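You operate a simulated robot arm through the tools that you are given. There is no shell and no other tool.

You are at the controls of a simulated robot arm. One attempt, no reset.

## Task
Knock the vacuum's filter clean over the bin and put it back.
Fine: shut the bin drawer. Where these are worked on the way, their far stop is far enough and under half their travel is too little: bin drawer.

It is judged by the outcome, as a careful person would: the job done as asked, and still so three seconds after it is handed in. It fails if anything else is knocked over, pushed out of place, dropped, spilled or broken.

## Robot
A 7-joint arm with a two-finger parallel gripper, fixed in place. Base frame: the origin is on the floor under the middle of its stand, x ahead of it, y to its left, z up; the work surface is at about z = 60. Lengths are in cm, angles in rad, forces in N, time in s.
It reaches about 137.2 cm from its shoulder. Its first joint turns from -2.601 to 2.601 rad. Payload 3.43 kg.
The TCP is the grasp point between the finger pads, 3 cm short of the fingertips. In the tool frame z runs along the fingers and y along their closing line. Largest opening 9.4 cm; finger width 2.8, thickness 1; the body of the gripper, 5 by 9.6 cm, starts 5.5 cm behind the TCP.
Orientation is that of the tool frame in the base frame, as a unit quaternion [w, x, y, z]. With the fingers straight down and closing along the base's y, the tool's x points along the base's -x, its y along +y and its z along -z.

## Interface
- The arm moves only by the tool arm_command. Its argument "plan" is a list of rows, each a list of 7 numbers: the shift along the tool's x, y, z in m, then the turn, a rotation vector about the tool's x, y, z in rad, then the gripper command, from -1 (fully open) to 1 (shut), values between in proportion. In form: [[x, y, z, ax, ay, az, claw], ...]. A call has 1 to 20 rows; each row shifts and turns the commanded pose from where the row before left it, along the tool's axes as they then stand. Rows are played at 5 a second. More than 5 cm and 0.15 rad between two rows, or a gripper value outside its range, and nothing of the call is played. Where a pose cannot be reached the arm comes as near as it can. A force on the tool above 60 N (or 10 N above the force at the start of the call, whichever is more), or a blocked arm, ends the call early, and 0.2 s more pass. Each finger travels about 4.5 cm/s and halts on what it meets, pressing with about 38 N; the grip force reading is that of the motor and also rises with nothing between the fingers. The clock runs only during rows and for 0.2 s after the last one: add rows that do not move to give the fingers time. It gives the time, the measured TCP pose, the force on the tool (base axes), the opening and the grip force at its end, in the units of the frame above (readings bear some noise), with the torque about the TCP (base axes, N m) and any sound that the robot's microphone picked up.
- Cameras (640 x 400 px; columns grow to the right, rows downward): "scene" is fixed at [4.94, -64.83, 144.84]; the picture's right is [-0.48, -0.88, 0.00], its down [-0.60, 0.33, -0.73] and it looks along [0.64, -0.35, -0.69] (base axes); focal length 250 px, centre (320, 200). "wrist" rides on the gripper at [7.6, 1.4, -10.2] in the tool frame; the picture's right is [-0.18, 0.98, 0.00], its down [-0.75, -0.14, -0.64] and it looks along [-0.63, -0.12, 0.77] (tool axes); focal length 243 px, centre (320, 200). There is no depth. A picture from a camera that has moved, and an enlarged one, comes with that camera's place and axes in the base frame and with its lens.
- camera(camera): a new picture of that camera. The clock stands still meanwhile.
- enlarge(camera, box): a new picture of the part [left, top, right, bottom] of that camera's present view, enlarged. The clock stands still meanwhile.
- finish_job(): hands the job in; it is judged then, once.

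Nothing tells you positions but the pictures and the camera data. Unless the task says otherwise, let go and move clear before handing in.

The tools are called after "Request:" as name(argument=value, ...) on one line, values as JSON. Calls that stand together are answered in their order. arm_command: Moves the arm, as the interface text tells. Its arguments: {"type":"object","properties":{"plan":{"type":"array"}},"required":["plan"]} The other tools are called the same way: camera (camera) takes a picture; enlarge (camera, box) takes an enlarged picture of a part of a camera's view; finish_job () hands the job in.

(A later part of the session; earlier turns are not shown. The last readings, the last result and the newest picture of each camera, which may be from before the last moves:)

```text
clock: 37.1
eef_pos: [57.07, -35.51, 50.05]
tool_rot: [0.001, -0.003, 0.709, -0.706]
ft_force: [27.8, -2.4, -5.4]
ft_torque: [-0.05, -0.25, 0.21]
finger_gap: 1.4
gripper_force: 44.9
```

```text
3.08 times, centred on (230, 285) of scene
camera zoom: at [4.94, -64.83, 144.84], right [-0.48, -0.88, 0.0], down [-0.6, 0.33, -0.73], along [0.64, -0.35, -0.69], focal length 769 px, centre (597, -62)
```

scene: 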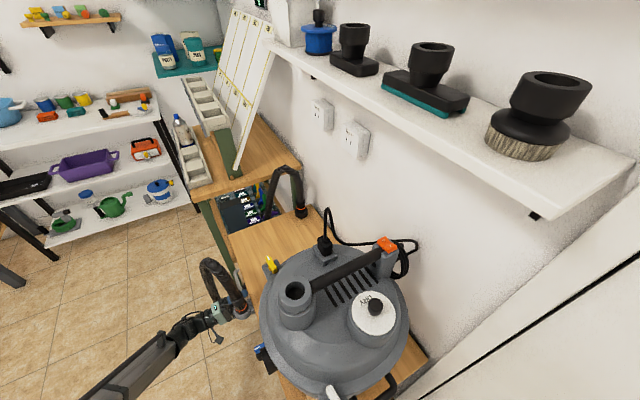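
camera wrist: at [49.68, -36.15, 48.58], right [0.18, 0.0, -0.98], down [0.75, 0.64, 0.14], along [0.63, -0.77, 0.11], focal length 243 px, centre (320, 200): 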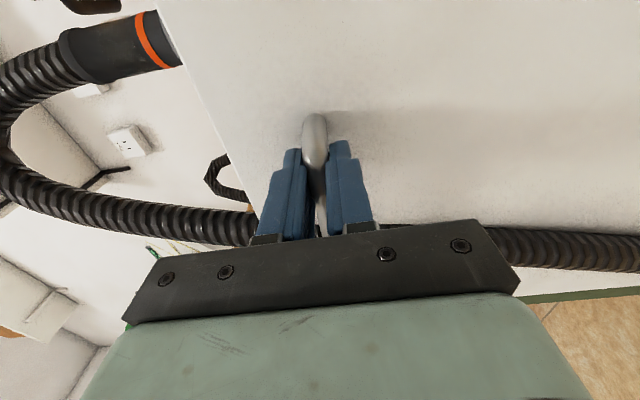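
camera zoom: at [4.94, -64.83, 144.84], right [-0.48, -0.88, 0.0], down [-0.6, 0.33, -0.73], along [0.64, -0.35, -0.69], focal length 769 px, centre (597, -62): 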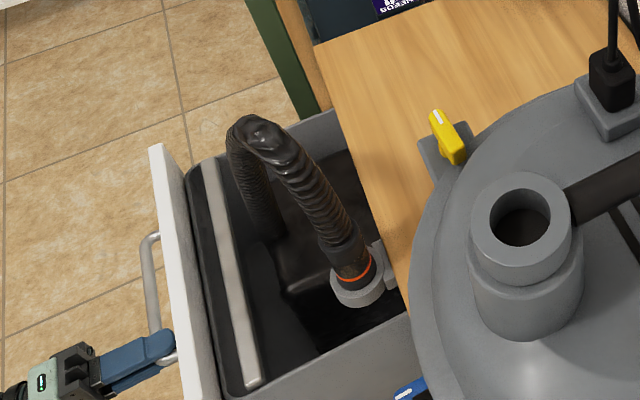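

Open about 24 cm. Still sliding freely, so I'll continue in the same direction until it reaches its stop.

Request:
arm_command(plan=[[-0.0005, 0, -0.005, 0, 0, 0, 1], [-0.0005, 0, -0.01, 0, 0, 0, 1], [0, 0, -0.01, 0, 0, 0, 1], [0, 0, -0.01, 0, 0, 0, 1], [0, 0, -0.01, 0, 0, 0, 1]])

Request:
enlarge(camera="scene", box=[120, 220, 320, 370])

```text
clock: 38.3
eef_pos: [57.05, -31.05, 49.98]
tool_rot: [-0.003, 0.001, 0.709, -0.705]
ft_force: [-18.9, -0.6, -25.9]
ft_torque: [0.06, -0.2, 0.58]
finger_gap: 1.38
gripper_force: 44.8
```

```text
2.67 times, centred on (220, 295) of scene
camera zoom: at [4.94, -64.83, 144.84], right [-0.48, -0.88, 0.0], down [-0.6, 0.33, -0.73], along [0.64, -0.35, -0.69], focal length 667 px, centre (587, -53)
```

zoom: 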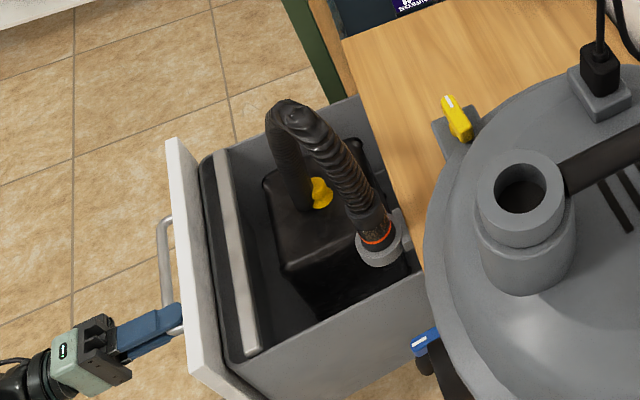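

Open about 29 cm; I can see the bar and a black box with a yellow cap in the tub. I'll pull the last bit toward the stop gently.

Request:
arm_command(plan=[[0.0005, -0.0005, -0.004, 0, 0, 0, 1], [0, -0.0005, -0.008, 0, 0, 0, 1], [0, 0, -0.008, 0, 0, 0, 1], [0, 0, -0.008, 0, 0, 0, 1], [0, 0, -0.008, 0, 0, 0, 1]])

Request:
enlarge(camera="scene", box=[120, 220, 320, 370])

```text
clock: 39.5
eef_pos: [57.31, -27.45, 50.03]
tool_rot: [0.001, -0.002, 0.71, -0.704]
ft_force: [4.3, -32.1, -30.7]
ft_torque: [0.82, -0.53, 0.01]
finger_gap: 1.4
gripper_force: 45.2
```

```text
2.67 times, centred on (220, 295) of scene
camera zoom: at [4.94, -64.83, 144.84], right [-0.48, -0.88, 0.0], down [-0.6, 0.33, -0.73], along [0.64, -0.35, -0.69], focal length 667 px, centre (587, -53)
```

zoom: 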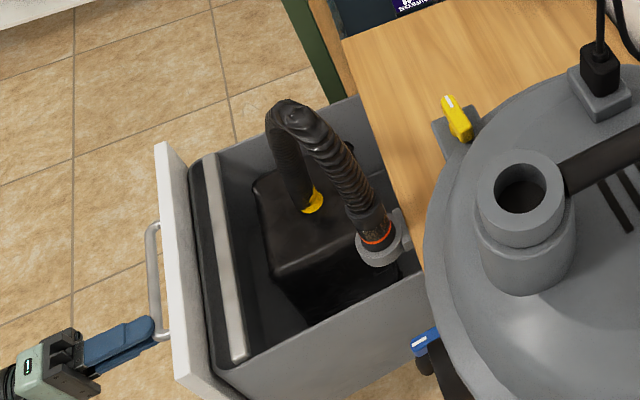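

The pull force rose to 32 N at y≈-27.5, so the drawer is at its far stop (about 32 cm out). I'll relax the pull, open the fingers and back off the handle.

Request:
arm_command(plan=[[0, 0, 0.002, 0, 0, 0, 1], [0, -0.001, 0, 0, 0, 0, 0.5], [0, 0, 0, 0, 0, 0, 0], [0, 0, 0, 0, 0, 0, -0.5], [0, 0, 0, 0, 0, 0, -0.5], [0, 0, -0.01, 0, 0, 0, -0.5], [0, 0, -0.015, 0, 0, 0, -0.5], [0, 0, -0.015, 0, 0, 0, -0.5], [0, 0, -0.015, 0, 0, 0, -0.5]])

Request:
camera(camera="scene")

Request:
camera(camera="wrist")

```text
clock: 41.5
eef_pos: [57.13, -22.16, 50.33]
tool_rot: [-0.003, -0.002, 0.708, -0.706]
ft_force: [-0.1, 0.2, -0.8]
ft_torque: [0.01, 0.03, 0.01]
finger_gap: 7.06
gripper_force: 0.0
```

```text
taken
```

scene: 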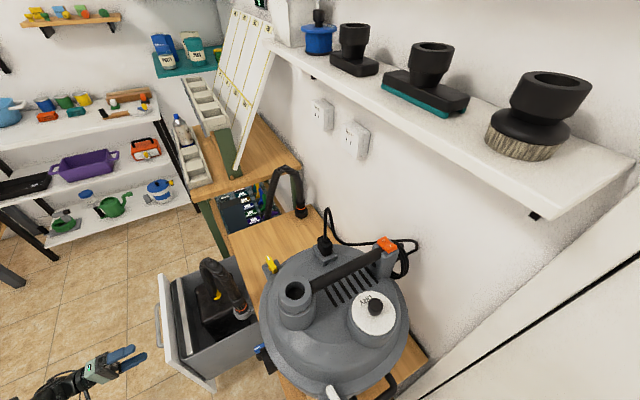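

```text
taken
camera wrist: at [49.46, -11.92, 48.87], right [0.18, 0.0, -0.98], down [0.75, 0.64, 0.14], along [0.63, -0.77, 0.12], focal length 243 px, centre (320, 200)
```

wrist: 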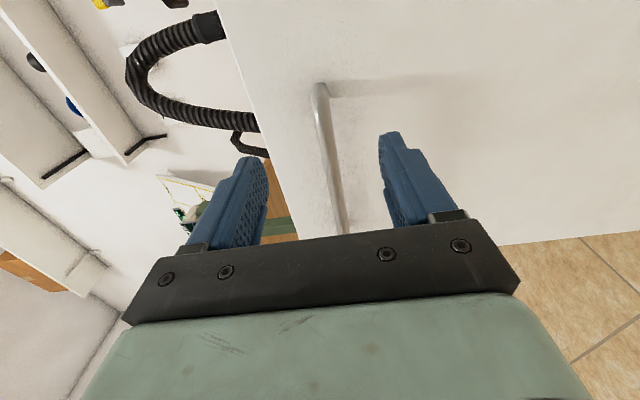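

The drawer stands open and the hose is undisturbed. I'll raise the gripper in front of the drawer and then tip it down to look into the bin from above.

Request:
arm_command(plan=[[0, -0.015, -0.005, 0, 0, 0, -1], [0, -0.025, 0, 0, 0, 0, -1], [0, -0.03, 0, 0, 0, 0, -1], [0, -0.03, 0, 0, 0, 0, -1], [0, -0.03, 0, 0, 0, 0, -1], [0, -0.03, 0, 0, 0, 0, -1], [0, -0.03, 0, 0, 0, 0, -1], [0, -0.03, 0, 0, 0, 0, -1], [0, -0.03, 0, 0, 0, 0, -1], [0, -0.03, 0, 0, 0, 0, -1], [0, 0, 0, -0.05, 0, 0, -1], [0, 0, 0, -0.08, 0, 0, -1], [0, 0, 0, -0.08, 0, 0, -1], [0, 0, 0, -0.08, 0, 0, -1], [0, 0, 0, -0.08, 0, 0, -1], [0, 0, 0, -0.08, 0, 0, -1], [0, 0, 0, -0.08, 0, 0, -1], [0, 0, 0, -0.08, 0, 0, -1]])

Request:
camera(camera="wrist")

Request:
camera(camera="scene")

```text
clock: 45.3
eef_pos: [57.18, -21.69, 78.25]
tool_rot: [0.0, -0.001, 0.887, -0.461]
ft_force: [0.3, -1.2, 0.4]
ft_torque: [-0.01, -0.01, 0.02]
finger_gap: 9.39
gripper_force: 0.0
```

```text
taken
camera wrist: at [49.62, -12.61, 82.97], right [0.18, 0.57, -0.8], down [0.75, 0.45, 0.48], along [0.63, -0.69, -0.35], focal length 243 px, centre (320, 200)
```

wrist: 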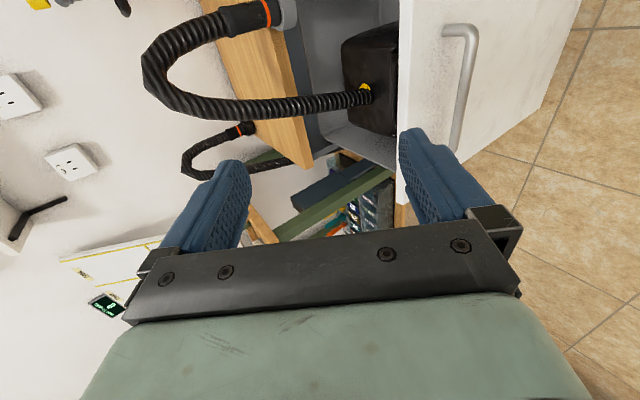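

```text
taken
```

scene: 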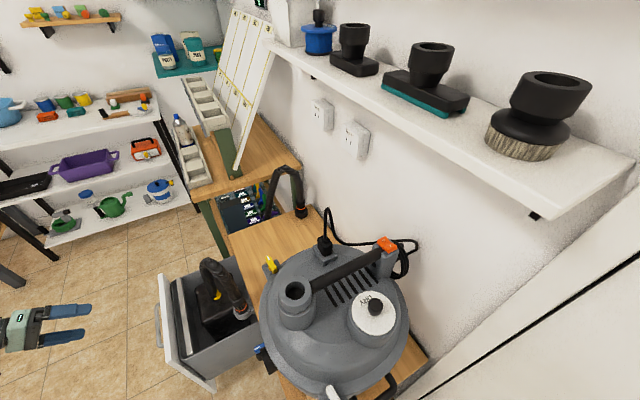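

Continuing to tip the gripper straight down, then I'll shift to look into the drawer.

Request:
arm_command(plan=[[0, 0, 0, -0.05, 0, 0, -1], [0, 0, 0, -0.08, 0, 0, -1], [0, 0, 0, -0.08, 0, 0, -1], [0, 0, 0, -0.08, 0, 0, -1], [0, 0, 0, -0.08, 0, 0, -1], [0, 0, 0, -0.08, 0, 0, -1], [0, 0, 0, -0.08, 0, 0, -1], [0, 0, 0, -0.08, 0, 0, -1], [0, 0, 0, -0.08, 0, 0, -1], [0, 0, 0, -0.08, 0, 0, -1], [0, 0, 0, -0.08, 0, 0, -1], [0, 0, 0, -0.08, 0, 0, -1], [0, 0, 0, -0.028, 0, 0, -1], [0.015, -0.01, -0.02, 0, 0, 0, -1], [0.02, -0.02, -0.025, 0, 0, 0, -1], [0.02, -0.025, -0.025, 0, 0, 0, -1], [0.02, -0.025, -0.025, 0, 0, 0, -1], [0.02, -0.025, -0.025, 0, 0, 0, -1]])

Request:
camera(camera="wrist")

Request:
camera(camera="scene")

```text
clock: 49.1
eef_pos: [47.88, -32.37, 90.19]
tool_rot: [-0.002, 0.0, 1.0, -0.001]
ft_force: [-0.2, -0.5, -0.1]
ft_torque: [0.01, -0.02, 0.01]
finger_gap: 9.4
gripper_force: 0.0
```

```text
taken
camera wrist: at [40.2, -30.84, 100.46], right [0.18, 0.98, 0.0], down [0.76, -0.14, 0.64], along [0.63, -0.12, -0.77], focal length 243 px, centre (320, 200)
```

wrist: 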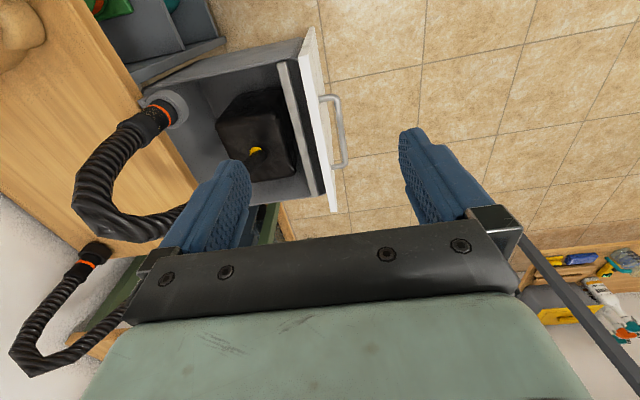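

```text
taken
```

scene: 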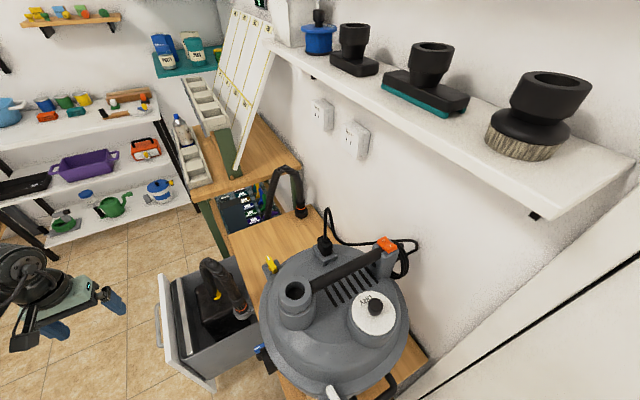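

Request:
enlarge(camera="wrist", box=[120, 20, 360, 230])

Request:
enlarge(camera="scene", box=[140, 240, 290, 390])

```text
1.90 times, centred on (240, 125) of wrist
camera zoom: at [40.2, -30.84, 100.46], right [0.18, 0.98, 0.0], down [0.76, -0.14, 0.64], along [0.63, -0.12, -0.77], focal length 462 px, centre (472, 343)
```

zoom: 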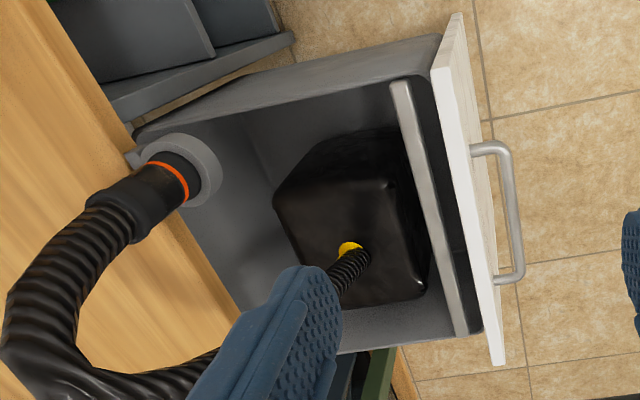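

```text
2.67 times, centred on (215, 315) of scene
camera zoom: at [4.94, -64.83, 144.84], right [-0.48, -0.88, 0.0], down [-0.6, 0.33, -0.73], along [0.64, -0.35, -0.69], focal length 667 px, centre (600, -107)
```

zoom: 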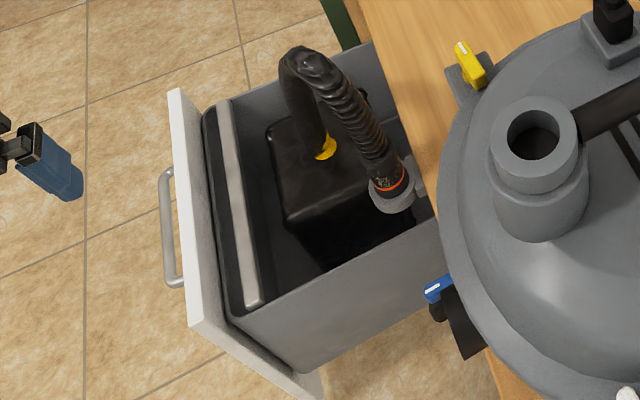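

Inside the drawer is a grey tub holding a tied black bag, with a light bar crossing near the front at about y≈-39, z≈52 — good for knocking the filter on. Now I'll go up and over to the vacuum's filter knob, which I take to be near (17.4, -83, 100).

Request:
arm_command(plan=[[0.001, -0.015, -0.01, 0, 0, 0, -1], [0.0025, -0.025, -0.02, 0, 0, 0, -1], [0.0025, -0.03, -0.02, 0, 0, 0, -1], [0.0025, -0.03, -0.02, 0, 0, 0, -1], [0.0025, -0.03, -0.02, 0, 0, 0, -1], [0.0025, -0.03, -0.02, 0, 0, 0, -1], [0.0025, -0.03, -0.02, 0, 0, 0, -1], [0.0025, -0.03, -0.02, 0, 0, 0, -1], [0.0025, -0.03, -0.02, 0, 0, 0, -1], [0.0025, -0.03, -0.02, 0, 0, 0, -1], [0.0025, -0.03, -0.02, 0, 0, 0, -1], [0.0025, -0.03, -0.02, 0, 0, 0, -1]])

Request:
camera(camera="wrist")

Request:
camera(camera="scene")

```text
clock: 51.7
eef_pos: [45.03, -66.34, 113.39]
tool_rot: [-0.001, -0.001, 1.0, -0.001]
ft_force: [0.0, 0.1, -0.2]
ft_torque: [0.02, -0.04, 0.0]
finger_gap: 9.39
gripper_force: 0.0
```

```text
taken
camera wrist: at [37.37, -64.87, 123.62], right [0.18, 0.98, 0.0], down [0.76, -0.14, 0.64], along [0.63, -0.12, -0.77], focal length 243 px, centre (320, 200)
```

wrist: 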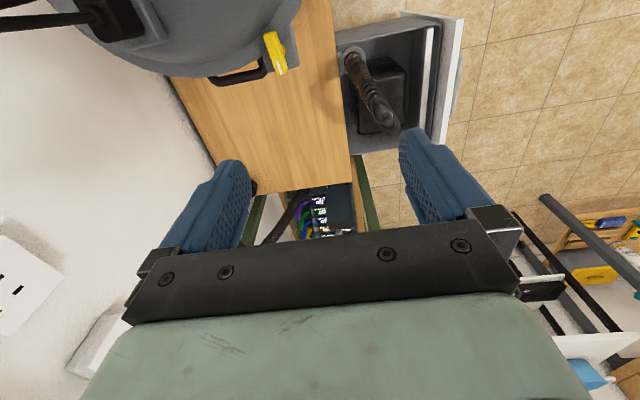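

```text
taken
```

scene: 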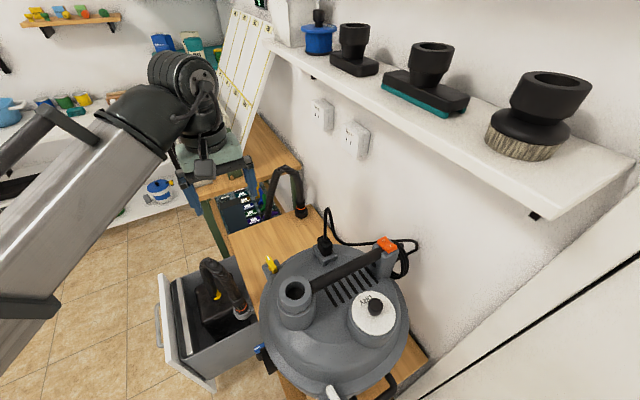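

Path is clear. I'll move over the vacuum's filter knob at a safe height, then look down at it.

Request:
arm_command(plan=[[0.012, -0.008, -0.001, 0, 0, 0, -1], [0.024, -0.015, -0.001, 0, 0, 0, -1], [0.024, -0.015, -0.001, 0, 0, 0, -1], [0.024, -0.015, -0.001, 0, 0, 0, -1], [0.024, -0.015, -0.001, 0, 0, 0, -1], [0.024, -0.015, -0.001, 0, 0, 0, -1], [0.024, -0.015, 0, 0, 0, 0, -1], [0.024, -0.014, 0, 0, 0, 0, -1], [0.024, -0.014, 0, 0, 0, 0, -1], [0.024, -0.014, 0, 0, 0, 0, -1], [0.024, -0.014, 0, 0, 0, 0, -1], [0.022, -0.01, 0, 0, 0, 0, -1]])

Request:
camera(camera="wrist")

Request:
camera(camera="scene")

```text
clock: 54.3
eef_pos: [17.76, -82.48, 113.98]
tool_rot: [-0.003, -0.001, 1.0, -0.001]
ft_force: [0.5, 0.0, 0.2]
ft_torque: [-0.03, 0.01, 0.02]
finger_gap: 9.41
gripper_force: 0.2
```

```text
taken
camera wrist: at [10.12, -81.12, 124.14], right [0.18, 0.98, 0.0], down [0.76, -0.14, 0.64], along [0.63, -0.12, -0.77], focal length 243 px, centre (320, 200)
```

wrist: 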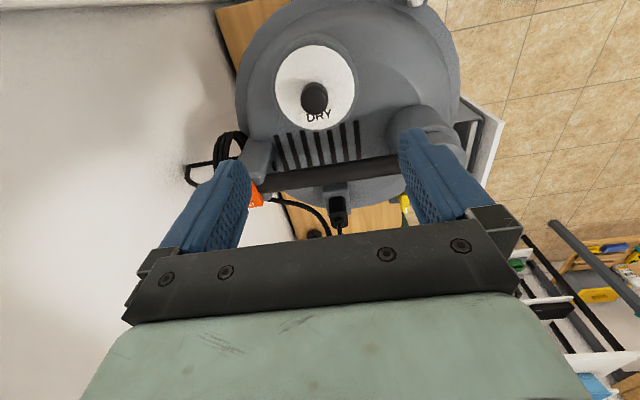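

```text
taken
```

scene: 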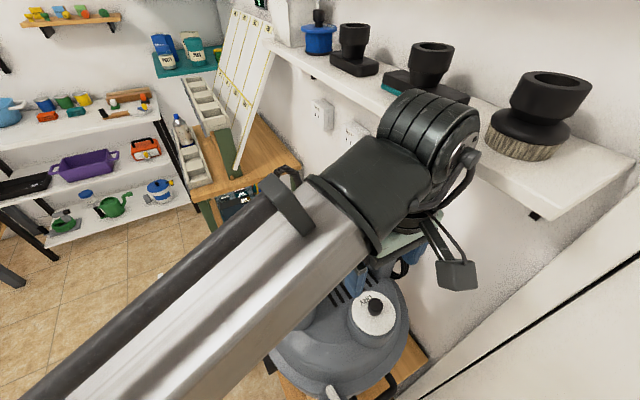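

The knob is right below: about (17.1, -83.0). I'll enlarge to see the disc and knob and judge heights.

Request:
enlarge(camera="wrist", box=[250, 30, 390, 150])

Request:
enlarge(camera="scene", box=[310, 220, 450, 350])

```text
3.33 times, centred on (320, 90) of wrist
camera zoom: at [10.12, -81.12, 124.14], right [0.18, 0.98, 0.0], down [0.76, -0.14, 0.64], along [0.63, -0.12, -0.77], focal length 809 px, centre (320, 567)
```

zoom: 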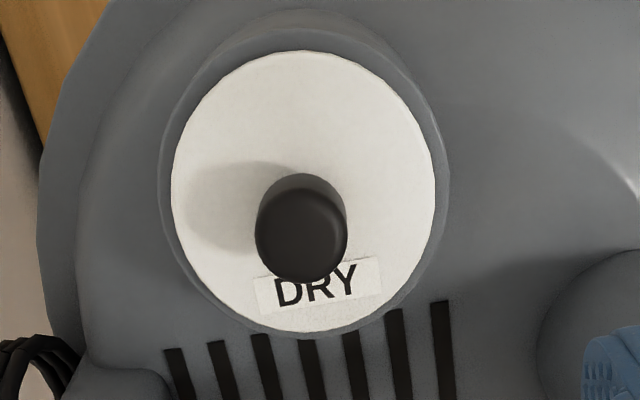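

```text
3.08 times, centred on (380, 285) of scene
camera zoom: at [4.94, -64.83, 144.84], right [-0.48, -0.88, 0.0], down [-0.6, 0.33, -0.73], along [0.64, -0.35, -0.69], focal length 769 px, centre (135, -62)
```

zoom: 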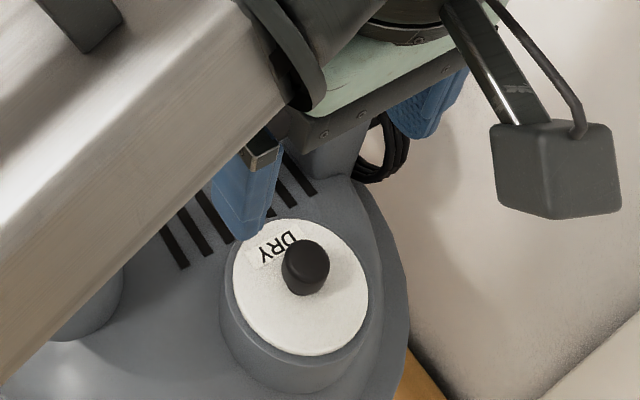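

Knob top is at about (17.4, -83.1, 99.7), and the disc about z≈95.5. I'll align, descend to z≈99.8 (fingertips just above the disc) and check before closing.

Request:
arm_command(plan=[[0.0035, -0.006, 0.005, 0, 0, 0, -1], [0, 0, 0.02, 0, 0, 0, -1], [0, 0, 0.02, 0, 0, 0, -1], [0, 0, 0.02, 0, 0, 0, -1], [0, 0, 0.02, 0, 0, 0, -1], [0, 0, 0.02, 0, 0, 0, -1]])

Request:
camera(camera="wrist")

Request:
enlarge(camera="scene", box=[310, 220, 450, 350])

```text
clock: 55.7
eef_pos: [17.24, -83.17, 103.45]
tool_rot: [-0.001, -0.001, 1.0, -0.001]
ft_force: [-0.3, -0.3, -0.2]
ft_torque: [-0.01, 0.01, 0.02]
finger_gap: 9.4
gripper_force: 0.0
```

```text
taken
camera wrist: at [9.8, -81.73, 113.69], right [0.18, 0.98, 0.0], down [0.76, -0.14, 0.64], along [0.63, -0.12, -0.77], focal length 243 px, centre (320, 200)
```

wrist: 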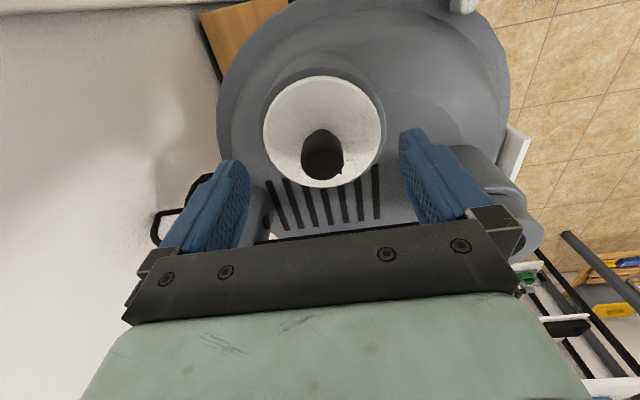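

```text
3.08 times, centred on (380, 285) of scene
camera zoom: at [4.94, -64.83, 144.84], right [-0.48, -0.88, 0.0], down [-0.6, 0.33, -0.73], along [0.64, -0.35, -0.69], focal length 769 px, centre (135, -62)
```

zoom: 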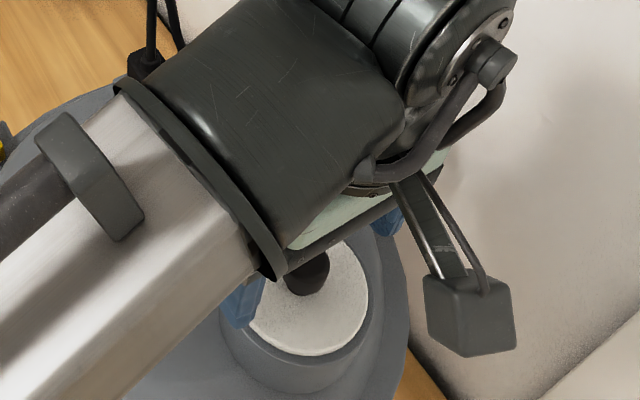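

Aligned with the knob between the fingers. I'll go down the last 3.7 cm and close on the knob.

Request:
arm_command(plan=[[-0.002, 0, 0.012, 0, 0, 0, -1], [0, 0, 0.015, 0, 0, 0, -1], [0, 0, 0.01, 0, 0, 0, -1], [0, 0, 0, 0, 0, 0, 0.3], [0, 0, 0, 0, 0, 0, 0.8], [0, 0, 0, 0, 0, 0, 0.8], [0, 0, 0, 0, 0, 0, 0.8], [0, 0, 0, 0, 0, 0, 0.8], [0, 0, 0, 0, 0, 0, 1]])

Request:
camera(camera="wrist")

```text
clock: 57.7
eef_pos: [17.4, -83.05, 100.08]
tool_rot: [-0.002, -0.002, 1.0, -0.001]
ft_force: [-3.0, 12.4, -4.5]
ft_torque: [0.86, 0.65, 1.21]
finger_gap: 7.95
gripper_force: 37.9
```

```text
taken
camera wrist: at [9.77, -81.75, 110.21], right [0.18, 0.98, 0.0], down [0.76, -0.14, 0.64], along [0.63, -0.12, -0.77], focal length 243 px, centre (320, 200)
```

wrist: 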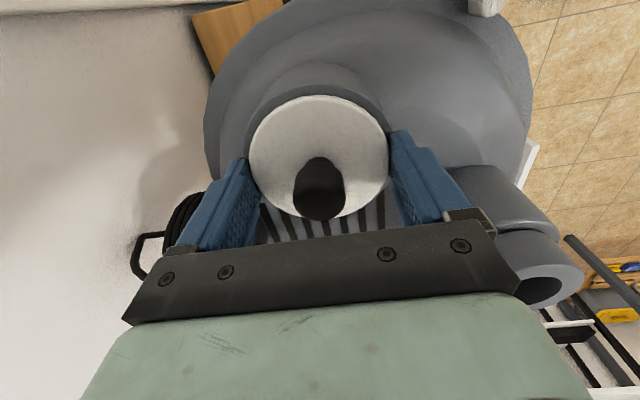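

The fingers stopped at 7.95 cm on the disc's rim, so I was a bit too low. I'll open, rise 1.3 cm and close on the knob itself.

Request:
arm_command(plan=[[0, 0, 0, 0, 0, 0, 0], [0, 0, 0, 0, 0, 0, -1], [0, 0, 0, 0, 0, 0, -1], [0, 0, -0.007, 0, 0, 0, -1], [0, 0, -0.006, 0, 0, 0, -1], [0, 0, 0, 0, 0, 0, -1]])

Request:
enlarge(camera="wrist", box=[200, 60, 440, 250])

```text
clock: 59.1
eef_pos: [17.43, -83.24, 101.44]
tool_rot: [0.0, 0.0, 1.0, -0.001]
ft_force: [0.0, 0.6, 1.0]
ft_torque: [-0.01, 0.01, 0.0]
finger_gap: 9.39
gripper_force: 0.0
```

```text
2.11 times, centred on (320, 155) of wrist
camera zoom: at [9.85, -81.81, 111.54], right [0.18, 0.98, 0.0], down [0.76, -0.14, 0.64], along [0.63, -0.12, -0.77], focal length 511 px, centre (320, 295)
```

zoom: 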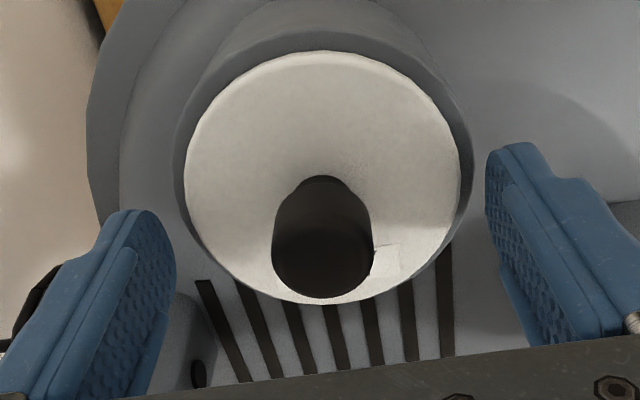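

The knob stands between the fingers, with the tips now above the disc. Closing on the knob.

Request:
arm_command(plan=[[0, 0, 0, 0, 0, 0, 0.2], [0, 0, 0, 0, 0, 0, 0.8], [0, 0, 0, 0, 0, 0, 1], [0, 0, 0, 0, 0, 0, 1], [0, 0, 0, 0, 0, 0, 1], [0, 0, 0, 0, 0, 0, 1], [0, 0, 0, 0, 0, 0, 1]])

Request:
camera(camera="wrist")

```text
clock: 60.7
eef_pos: [17.46, -83.2, 101.37]
tool_rot: [-0.002, -0.001, 1.0, -0.001]
ft_force: [-1.4, 11.1, -1.4]
ft_torque: [0.66, 0.05, 0.5]
finger_gap: 7.88
gripper_force: 38.4
```

```text
taken
camera wrist: at [9.83, -81.76, 111.53], right [0.18, 0.98, 0.0], down [0.76, -0.14, 0.64], along [0.63, -0.12, -0.77], focal length 243 px, centre (320, 200)
```

wrist: 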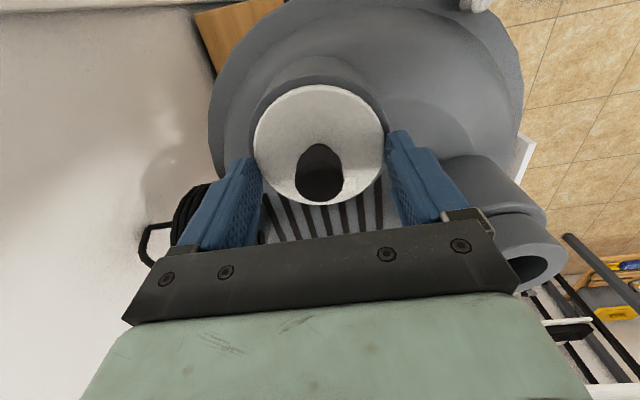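

The fingers again stop at 7.9 cm on the disc's rim. I'll enlarge to see where the tips actually sit relative to the disc.

Request:
enlarge(camera="wrist", box=[190, 70, 450, 260])

Request:
enlarge(camera="scene", box=[310, 220, 450, 350])

```text
2.11 times, centred on (320, 165) of wrist
camera zoom: at [9.83, -81.76, 111.53], right [0.18, 0.98, 0.0], down [0.76, -0.14, 0.64], along [0.63, -0.12, -0.77], focal length 511 px, centre (320, 274)
```

zoom: 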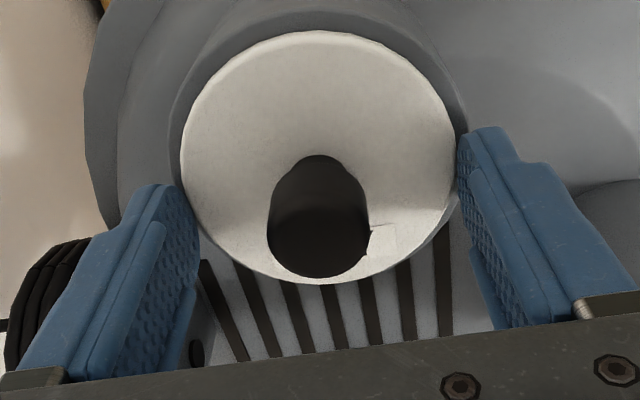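

```text
3.08 times, centred on (380, 285) of scene
camera zoom: at [4.94, -64.83, 144.84], right [-0.48, -0.88, 0.0], down [-0.6, 0.33, -0.73], along [0.64, -0.35, -0.69], focal length 769 px, centre (135, -62)
```

zoom: 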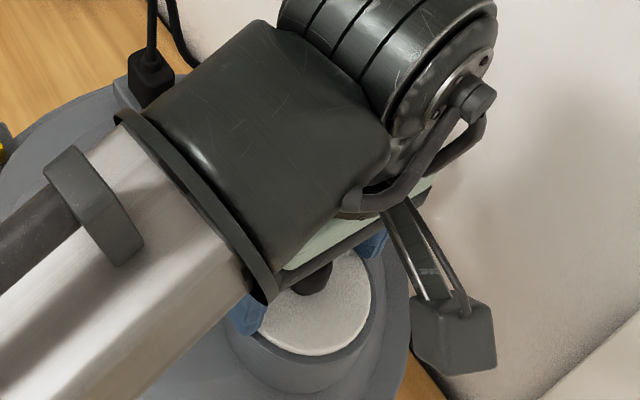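

The tips are touching the disc's rim, so the disc must sit nearer z≈98.7 and its centre a little toward +y. I'll open, rise to z≈103, shift to about (17.0, -82.7), and close again.

Request:
arm_command(plan=[[0, 0, 0, 0, 0, 0, 0], [0, 0, 0, 0, 0, 0, -1], [0, 0, 0, 0, 0, 0, -1], [0.002, 0.002, -0.008, 0, 0, 0, -1], [0.002, 0.003, -0.007, 0, 0, 0, -1], [0, 0, 0, 0, 0, 0, -1]])

Request:
enlarge(camera="wrist", box=[190, 70, 450, 260])

```text
clock: 62.1
eef_pos: [16.93, -82.84, 102.81]
tool_rot: [-0.001, -0.001, 1.0, -0.001]
ft_force: [0.7, 0.0, 0.6]
ft_torque: [0.0, -0.02, 0.0]
finger_gap: 9.4
gripper_force: 0.1
```

```text
2.11 times, centred on (320, 165) of wrist
camera zoom: at [9.42, -81.36, 112.99], right [0.18, 0.98, 0.0], down [0.76, -0.14, 0.64], along [0.63, -0.12, -0.77], focal length 511 px, centre (320, 274)
```

zoom: 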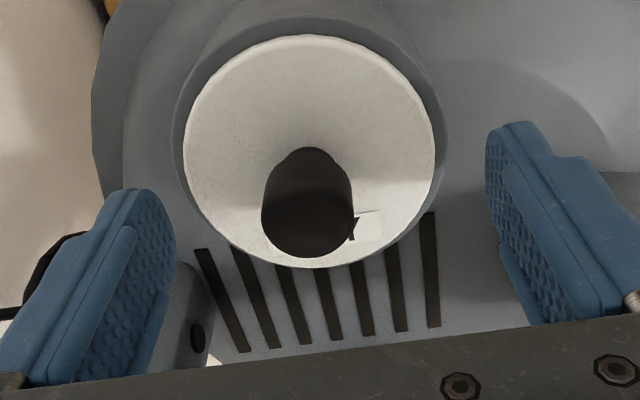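

The knob is about 0.3 cm toward -y of the tool axis. I'll nudge there and close; a stop near 2.7 cm would mean the knob.

Request:
arm_command(plan=[[0.003, -0.003, 0, 0, 0, 0, -1], [0, 0, 0, 0, 0, 0, 0], [0, 0, 0, 0, 0, 0, 0.5], [0, 0, 0, 0, 0, 0, 1], [0, 0, 0, 0, 0, 0, 1], [0, 0, 0, 0, 0, 0, 1], [0, 0, 0, 0, 0, 0, 1], [0, 0, 0, 0, 0, 0, 1]])

Request:
camera(camera="wrist")

```text
clock: 63.9
eef_pos: [16.66, -83.19, 102.9]
tool_rot: [-0.001, -0.002, 1.0, -0.003]
ft_force: [-0.4, -11.4, 2.4]
ft_torque: [0.09, -0.03, -0.05]
finger_gap: 2.45
gripper_force: 37.8
```

```text
taken
camera wrist: at [9.13, -81.71, 112.98], right [0.18, 0.98, 0.0], down [0.76, -0.14, 0.64], along [0.63, -0.12, -0.77], focal length 243 px, centre (320, 200)
```

wrist: 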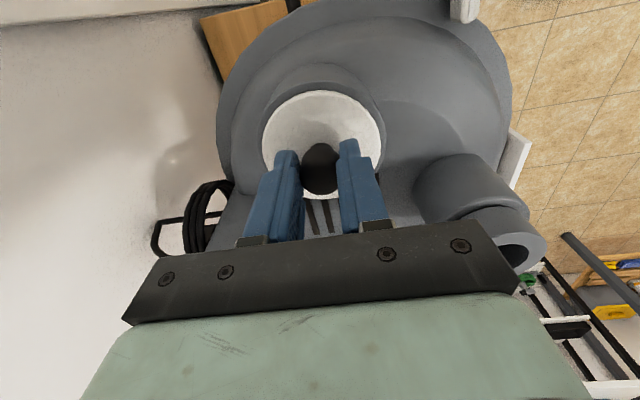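

The knob is held (gap 2.45 cm); the seated grasp pose is TCP (16.7, -83.2, 102.9). I'll try lifting gently.

Request:
arm_command(plan=[[0, 0, -0.004, 0, 0, 0, 1], [0, 0, -0.006, 0, 0, 0, 1], [0, 0, -0.01, 0, 0, 0, 1], [0, 0, -0.01, 0, 0, 0, 1]])

Request:
camera(camera="wrist")

Request:
enlarge(camera="scene", box=[310, 220, 450, 350])

```text
clock: 64.9
eef_pos: [16.72, -82.92, 105.68]
tool_rot: [-0.002, 0.0, 1.0, -0.002]
ft_force: [-0.8, 0.5, 0.2]
ft_torque: [0.01, -0.03, 0.0]
finger_gap: 0.0
gripper_force: 32.7
```

```text
taken
camera wrist: at [9.2, -81.58, 115.95], right [0.18, 0.98, 0.0], down [0.76, -0.14, 0.64], along [0.63, -0.12, -0.77], focal length 243 px, centre (320, 200)
```

wrist: 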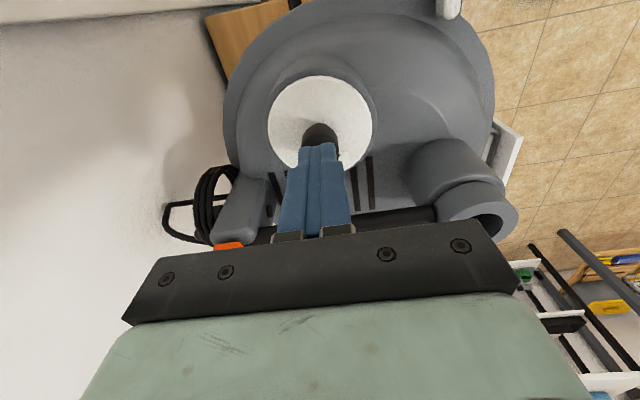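

```text
3.08 times, centred on (380, 285) of scene
camera zoom: at [4.94, -64.83, 144.84], right [-0.48, -0.88, 0.0], down [-0.6, 0.33, -0.73], along [0.64, -0.35, -0.69], focal length 769 px, centre (135, -62)
```

zoom: 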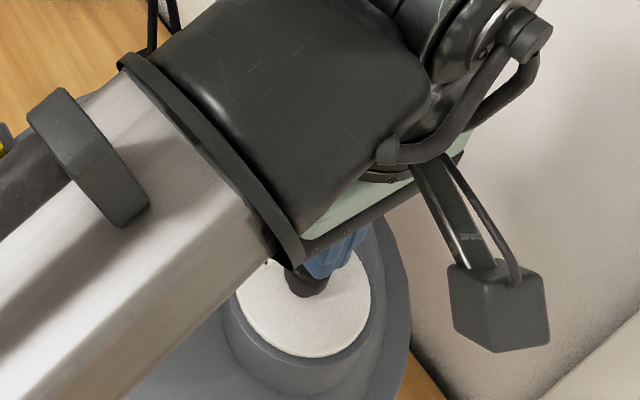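

The fingers slipped off the knob's top. I'll open, go down 0.9 cm lower than before, and re-grip deeper.

Request:
arm_command(plan=[[0, -0.002, 0, 0, 0, 0, -0.3], [0, 0, 0, 0, 0, 0, -0.5], [0, 0, 0, 0, 0, 0, -0.5], [0, 0, 0.015, 0, 0, 0, -0.5], [0, 0, 0.012, 0, 0, 0, -0.5], [0, 0, 0.009, 0, 0, 0, -0.5], [0, 0, 0, 0, 0, 0, 0.5], [0, 0, 0, 0, 0, 0, 1], [0, 0, 0, 0, 0, 0, 1], [0, 0, 0, 0, 0, 0, 1], [0, 0, 0, 0, 0, 0, 1], [0, 0, 0, 0, 0, 0, 1]])

Request:
enlarge(camera="wrist", box=[190, 70, 450, 260])

```text
clock: 67.5
eef_pos: [16.78, -83.17, 102.19]
tool_rot: [-0.002, 0.0, 1.0, -0.001]
ft_force: [-2.8, 10.4, -2.0]
ft_torque: [0.81, 0.12, 0.21]
finger_gap: 2.46
gripper_force: 38.1
```

```text
2.11 times, centred on (320, 165) of wrist
camera zoom: at [9.17, -81.8, 112.35], right [0.18, 0.98, 0.0], down [0.76, -0.14, 0.64], along [0.63, -0.12, -0.77], focal length 511 px, centre (320, 274)
```

zoom: 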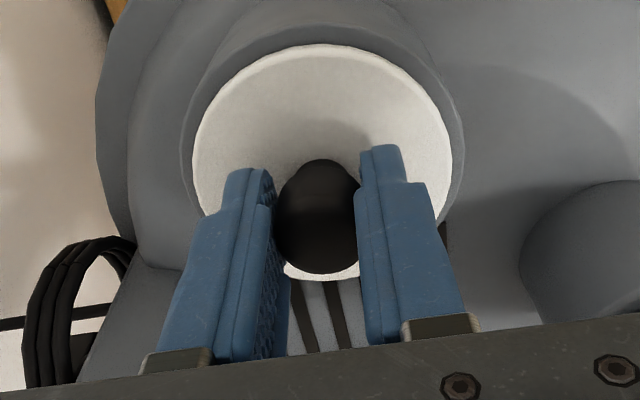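

Gripped again at 2.46 cm, deeper on the knob. I'll lift in small steps and watch the force.

Request:
arm_command(plan=[[0, 0, -0.003, 0, 0, 0, 1], [0, 0, -0.004, 0, 0, 0, 1], [0, 0, -0.004, 0, 0, 0, 1]])

Request:
enlarge(camera="wrist", box=[190, 70, 450, 260])

Request:
enlarge(camera="scene", box=[310, 220, 450, 350])

```text
clock: 68.3
eef_pos: [16.72, -83.26, 103.2]
tool_rot: [-0.001, -0.001, 1.0, -0.002]
ft_force: [0.0, 0.4, -1.0]
ft_torque: [-0.01, -0.01, 0.03]
finger_gap: 2.47
gripper_force: 38.2
```

```text
2.11 times, centred on (320, 165) of wrist
camera zoom: at [9.16, -81.84, 113.42], right [0.18, 0.98, 0.0], down [0.76, -0.14, 0.64], along [0.63, -0.12, -0.77], focal length 511 px, centre (320, 274)
```

zoom: 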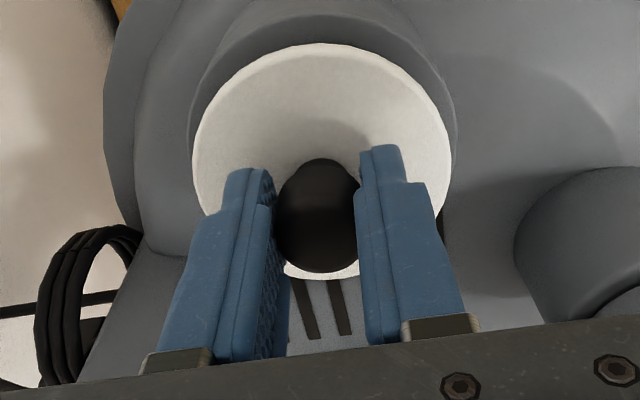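

```text
3.08 times, centred on (380, 285) of scene
camera zoom: at [4.94, -64.83, 144.84], right [-0.48, -0.88, 0.0], down [-0.6, 0.33, -0.73], along [0.64, -0.35, -0.69], focal length 769 px, centre (135, -62)
```

zoom: 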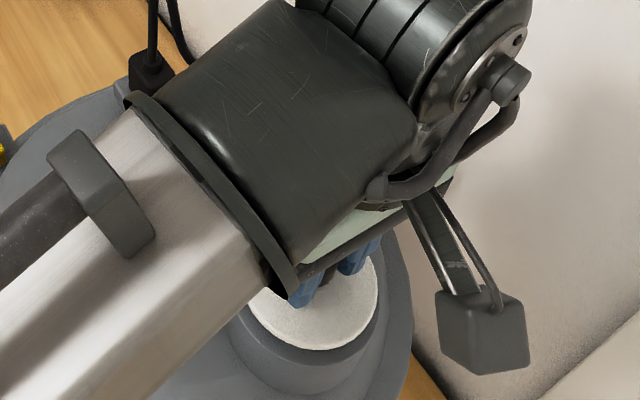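

The filter lifts freely with the knob held. Seated reference pose is TCP (16.75, -83.2, 102.2). I'll raise it straight up and see its length.

Request:
arm_command(plan=[[0, 0, -0.006, 0, 0, 0, 1], [0, 0, -0.01, 0, 0, 0, 1], [0, 0, -0.015, 0, 0, 0, 1], [0, 0, -0.015, 0, 0, 0, 1], [0, 0, -0.015, 0, 0, 0, 1], [0, 0, -0.015, 0, 0, 0, 1]])

Request:
camera(camera="wrist")

Request:
enlarge(camera="scene", box=[310, 200, 450, 350])

```text
clock: 69.7
eef_pos: [16.78, -83.26, 110.94]
tool_rot: [-0.002, -0.001, 1.0, -0.001]
ft_force: [0.6, -0.5, -1.0]
ft_torque: [0.03, 0.01, 0.0]
finger_gap: 2.48
gripper_force: 37.6
```

```text
taken
camera wrist: at [9.2, -81.78, 121.13], right [0.18, 0.98, 0.0], down [0.76, -0.14, 0.64], along [0.63, -0.12, -0.77], focal length 243 px, centre (320, 200)
```

wrist: 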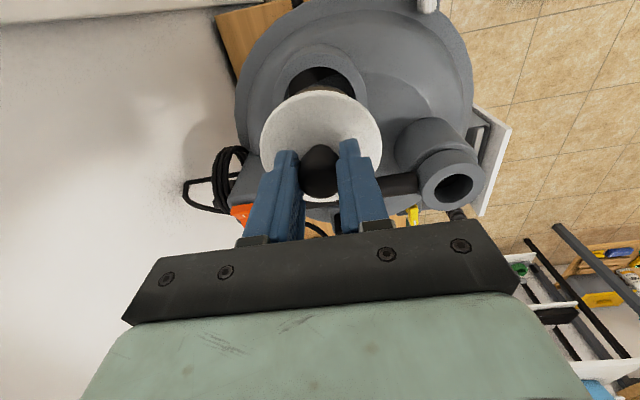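

```text
2.67 times, centred on (380, 275) of scene
camera zoom: at [4.94, -64.83, 144.84], right [-0.48, -0.88, 0.0], down [-0.6, 0.33, -0.73], along [0.64, -0.35, -0.69], focal length 667 px, centre (160, 0)
```

zoom: 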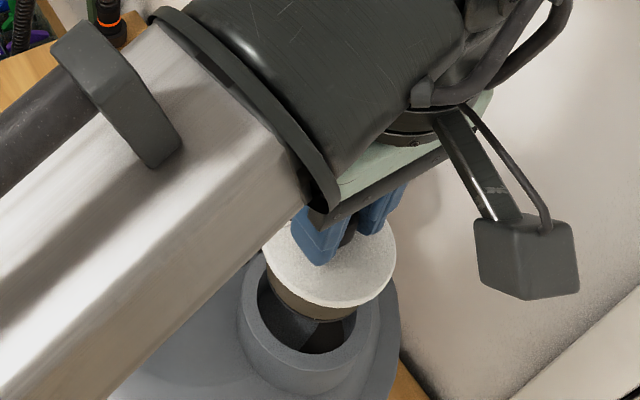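

The riser's bore is now open and the dirty filter body shows under the white cap. I'll keep lifting until it clears.

Request:
arm_command(plan=[[0, 0, -0.012, 0, 0, 0, 1], [0, 0, -0.015, 0, 0, 0, 1], [0, 0, -0.015, 0, 0, 0, 1], [0, 0, -0.012, 0, 0, 0, 1]])

Request:
enlarge(camera="wrist", box=[190, 50, 450, 240])

Request:
enlarge(camera="scene", box=[310, 180, 450, 350])

```text
clock: 70.7
eef_pos: [16.86, -83.17, 116.3]
tool_rot: [-0.001, -0.001, 1.0, -0.001]
ft_force: [0.1, -0.1, -1.0]
ft_torque: [0.05, 0.0, 0.0]
finger_gap: 2.44
gripper_force: 38.1
```

```text
2.11 times, centred on (320, 145) of wrist
camera zoom: at [9.21, -81.79, 126.53], right [0.18, 0.98, 0.0], down [0.76, -0.14, 0.64], along [0.63, -0.12, -0.77], focal length 511 px, centre (320, 316)
```

zoom: 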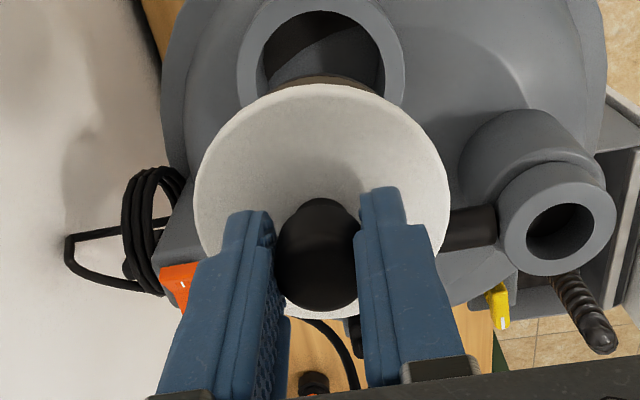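

```text
2.35 times, centred on (380, 265) of scene
camera zoom: at [4.94, -64.83, 144.84], right [-0.48, -0.88, 0.0], down [-0.6, 0.33, -0.73], along [0.64, -0.35, -0.69], focal length 588 px, centre (179, 47)
```

zoom: 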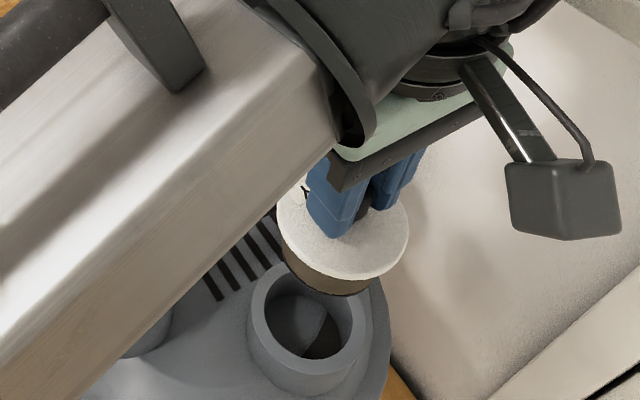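

The filter is out: a white cap with a short dusty body below (bottom about 7.4 cm under the TCP). I'll carry it back over the handle with plenty of height and then above the open bin.

Request:
arm_command(plan=[[-0.008, 0.005, 0, 0, 0, 0, 1], [-0.016, 0.01, 0, 0, 0, 0, 1], [-0.022, 0.0135, 0.001, 0, 0, 0, 1], [-0.022, 0.0135, 0.001, 0, 0, 0, 1], [-0.022, 0.0135, 0.001, 0, 0, 0, 1], [-0.022, 0.0135, 0.001, 0, 0, 0, 1], [-0.022, 0.0135, 0.001, 0, 0, 0, 1], [-0.022, 0.0135, 0.001, 0, 0, 0, 1], [-0.022, 0.0135, 0.001, 0, 0, 0, 1], [-0.022, 0.0135, 0.001, 0, 0, 0, 1], [-0.022, 0.0135, 0.001, 0, 0, 0, 1], [-0.022, 0.0135, 0.001, 0, 0, 0, 1], [-0.022, 0.0135, 0.001, 0, 0, 0, 1], [-0.012, 0.0075, 0.001, 0, 0, 0, 1]])

Request:
camera(camera="wrist")

Request:
camera(camera="scene")

```text
clock: 73.7
eef_pos: [44.53, -65.9, 114.85]
tool_rot: [-0.002, 0.001, 1.0, -0.001]
ft_force: [-0.4, 0.1, 0.1]
ft_torque: [-0.02, -0.02, 0.0]
finger_gap: 2.45
gripper_force: 38.3
```

```text
taken
camera wrist: at [36.92, -64.52, 125.1], right [0.18, 0.98, 0.0], down [0.76, -0.14, 0.64], along [0.63, -0.12, -0.77], focal length 243 px, centre (320, 200)
```

wrist: 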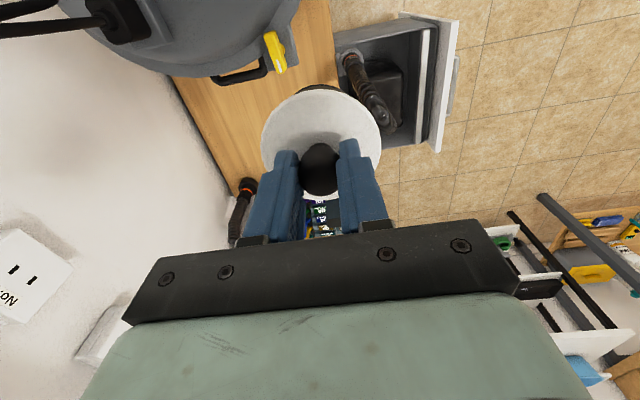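

```text
taken
```

scene: 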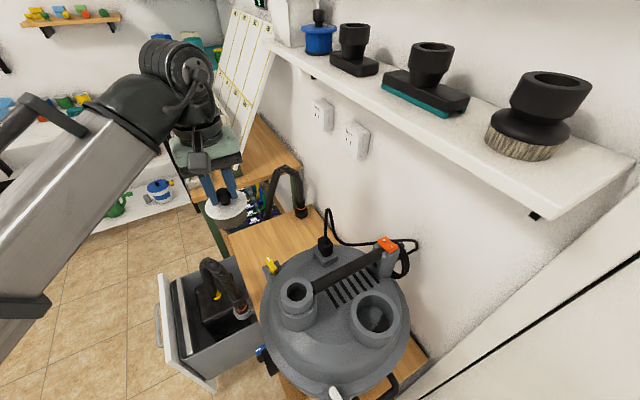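

The filter is safely above the bench and still in grip. I'll take a closer look at it and the bin before going on.

Request:
enlarge(camera="scene", box=[180, 160, 270, 240])

Request:
enlarge(camera="wrist", box=[330, 0, 480, 170])

Request:
enlarge(camera="scene", box=[340, 270, 420, 350])

```text
5.00 times, centred on (225, 200) of scene
camera zoom: at [4.94, -64.83, 144.84], right [-0.48, -0.88, 0.0], down [-0.6, 0.33, -0.73], along [0.64, -0.35, -0.69], focal length 1250 px, centre (795, 200)
```

zoom: 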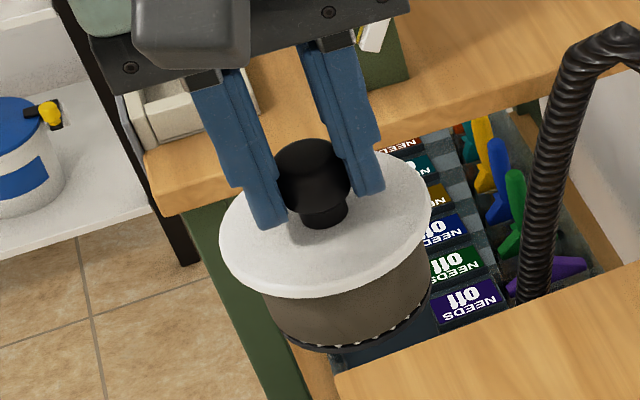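

```text
2.35 times, centred on (405, 85) of wrist
camera zoom: at [36.92, -64.52, 125.1], right [0.18, 0.98, 0.0], down [0.76, -0.14, 0.64], along [0.63, -0.12, -0.77], focal length 571 px, centre (120, 471)
```

zoom: 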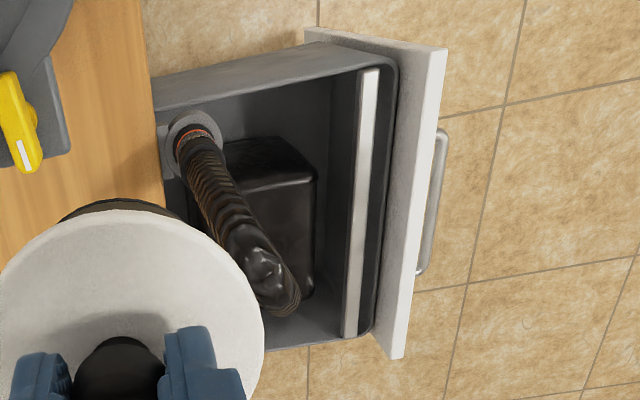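

```text
5.00 times, centred on (380, 310) of scene
camera zoom: at [4.94, -64.83, 144.84], right [-0.48, -0.88, 0.0], down [-0.6, 0.33, -0.73], along [0.64, -0.35, -0.69], focal length 1250 px, centre (20, -350)
```

zoom: 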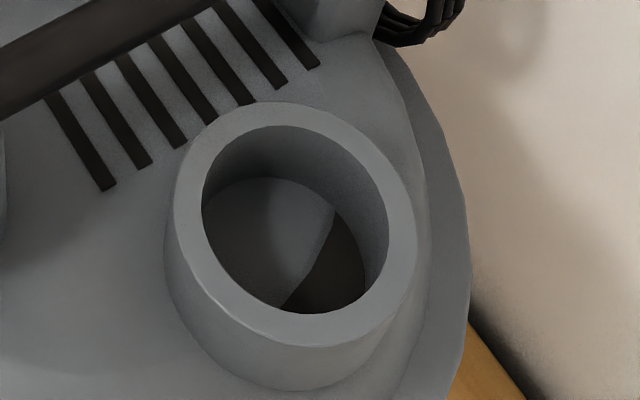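

The filter has a mushroom knob, white cap, and a dusty pleated body. I'll carry it to the clear part of the bin at about (54, -45), staying on the room side of the hose, and look down before lowering.

Request:
arm_command(plan=[[-0.005, 0.01, 0.004, 0, 0, 0, 1], [-0.0095, 0.02, 0.012, 0, 0, 0, 1], [-0.0095, 0.022, 0.015, 0, 0, 0, 1], [-0.0095, 0.022, 0.015, 0, 0, 0, 1], [-0.0095, 0.022, 0.015, 0, 0, 0, 1], [-0.0095, 0.022, 0.015, 0, 0, 0, 1], [-0.0095, 0.022, 0.015, 0, 0, 0, 1], [-0.0095, 0.022, 0.015, 0, 0, 0, 1], [-0.0095, 0.022, 0.015, 0, 0, 0, 1], [-0.0095, 0.022, 0.02, 0, 0, 0, 1], [-0.005, 0.01, 0.02, 0, 0, 0, 1]])

Request:
camera(camera="wrist")

Request:
camera(camera="scene")

```text
clock: 76.1
eef_pos: [54.03, -44.73, 98.74]
tool_rot: [0.0, -0.001, 1.0, -0.001]
ft_force: [0.4, 0.2, -1.4]
ft_torque: [0.0, 0.03, -0.01]
finger_gap: 2.42
gripper_force: 38.1
```

```text
taken
camera wrist: at [46.45, -43.23, 108.99], right [0.18, 0.98, 0.0], down [0.76, -0.14, 0.64], along [0.63, -0.12, -0.77], focal length 243 px, centre (320, 200)
```

wrist: 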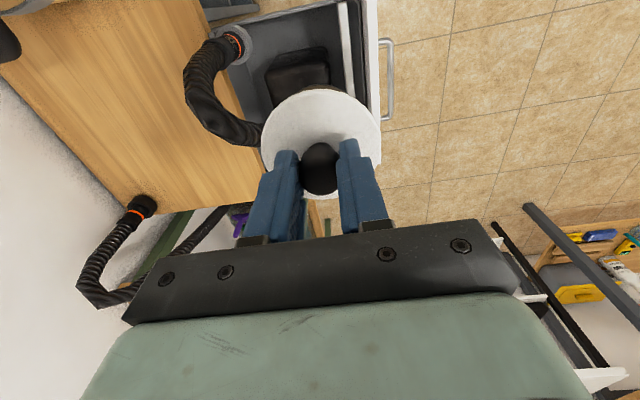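

```text
taken
```

scene: 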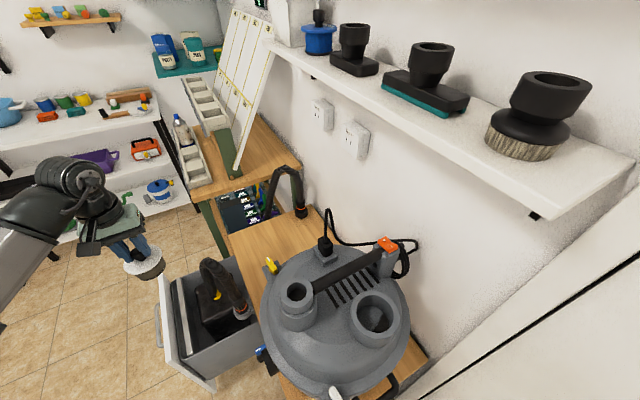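

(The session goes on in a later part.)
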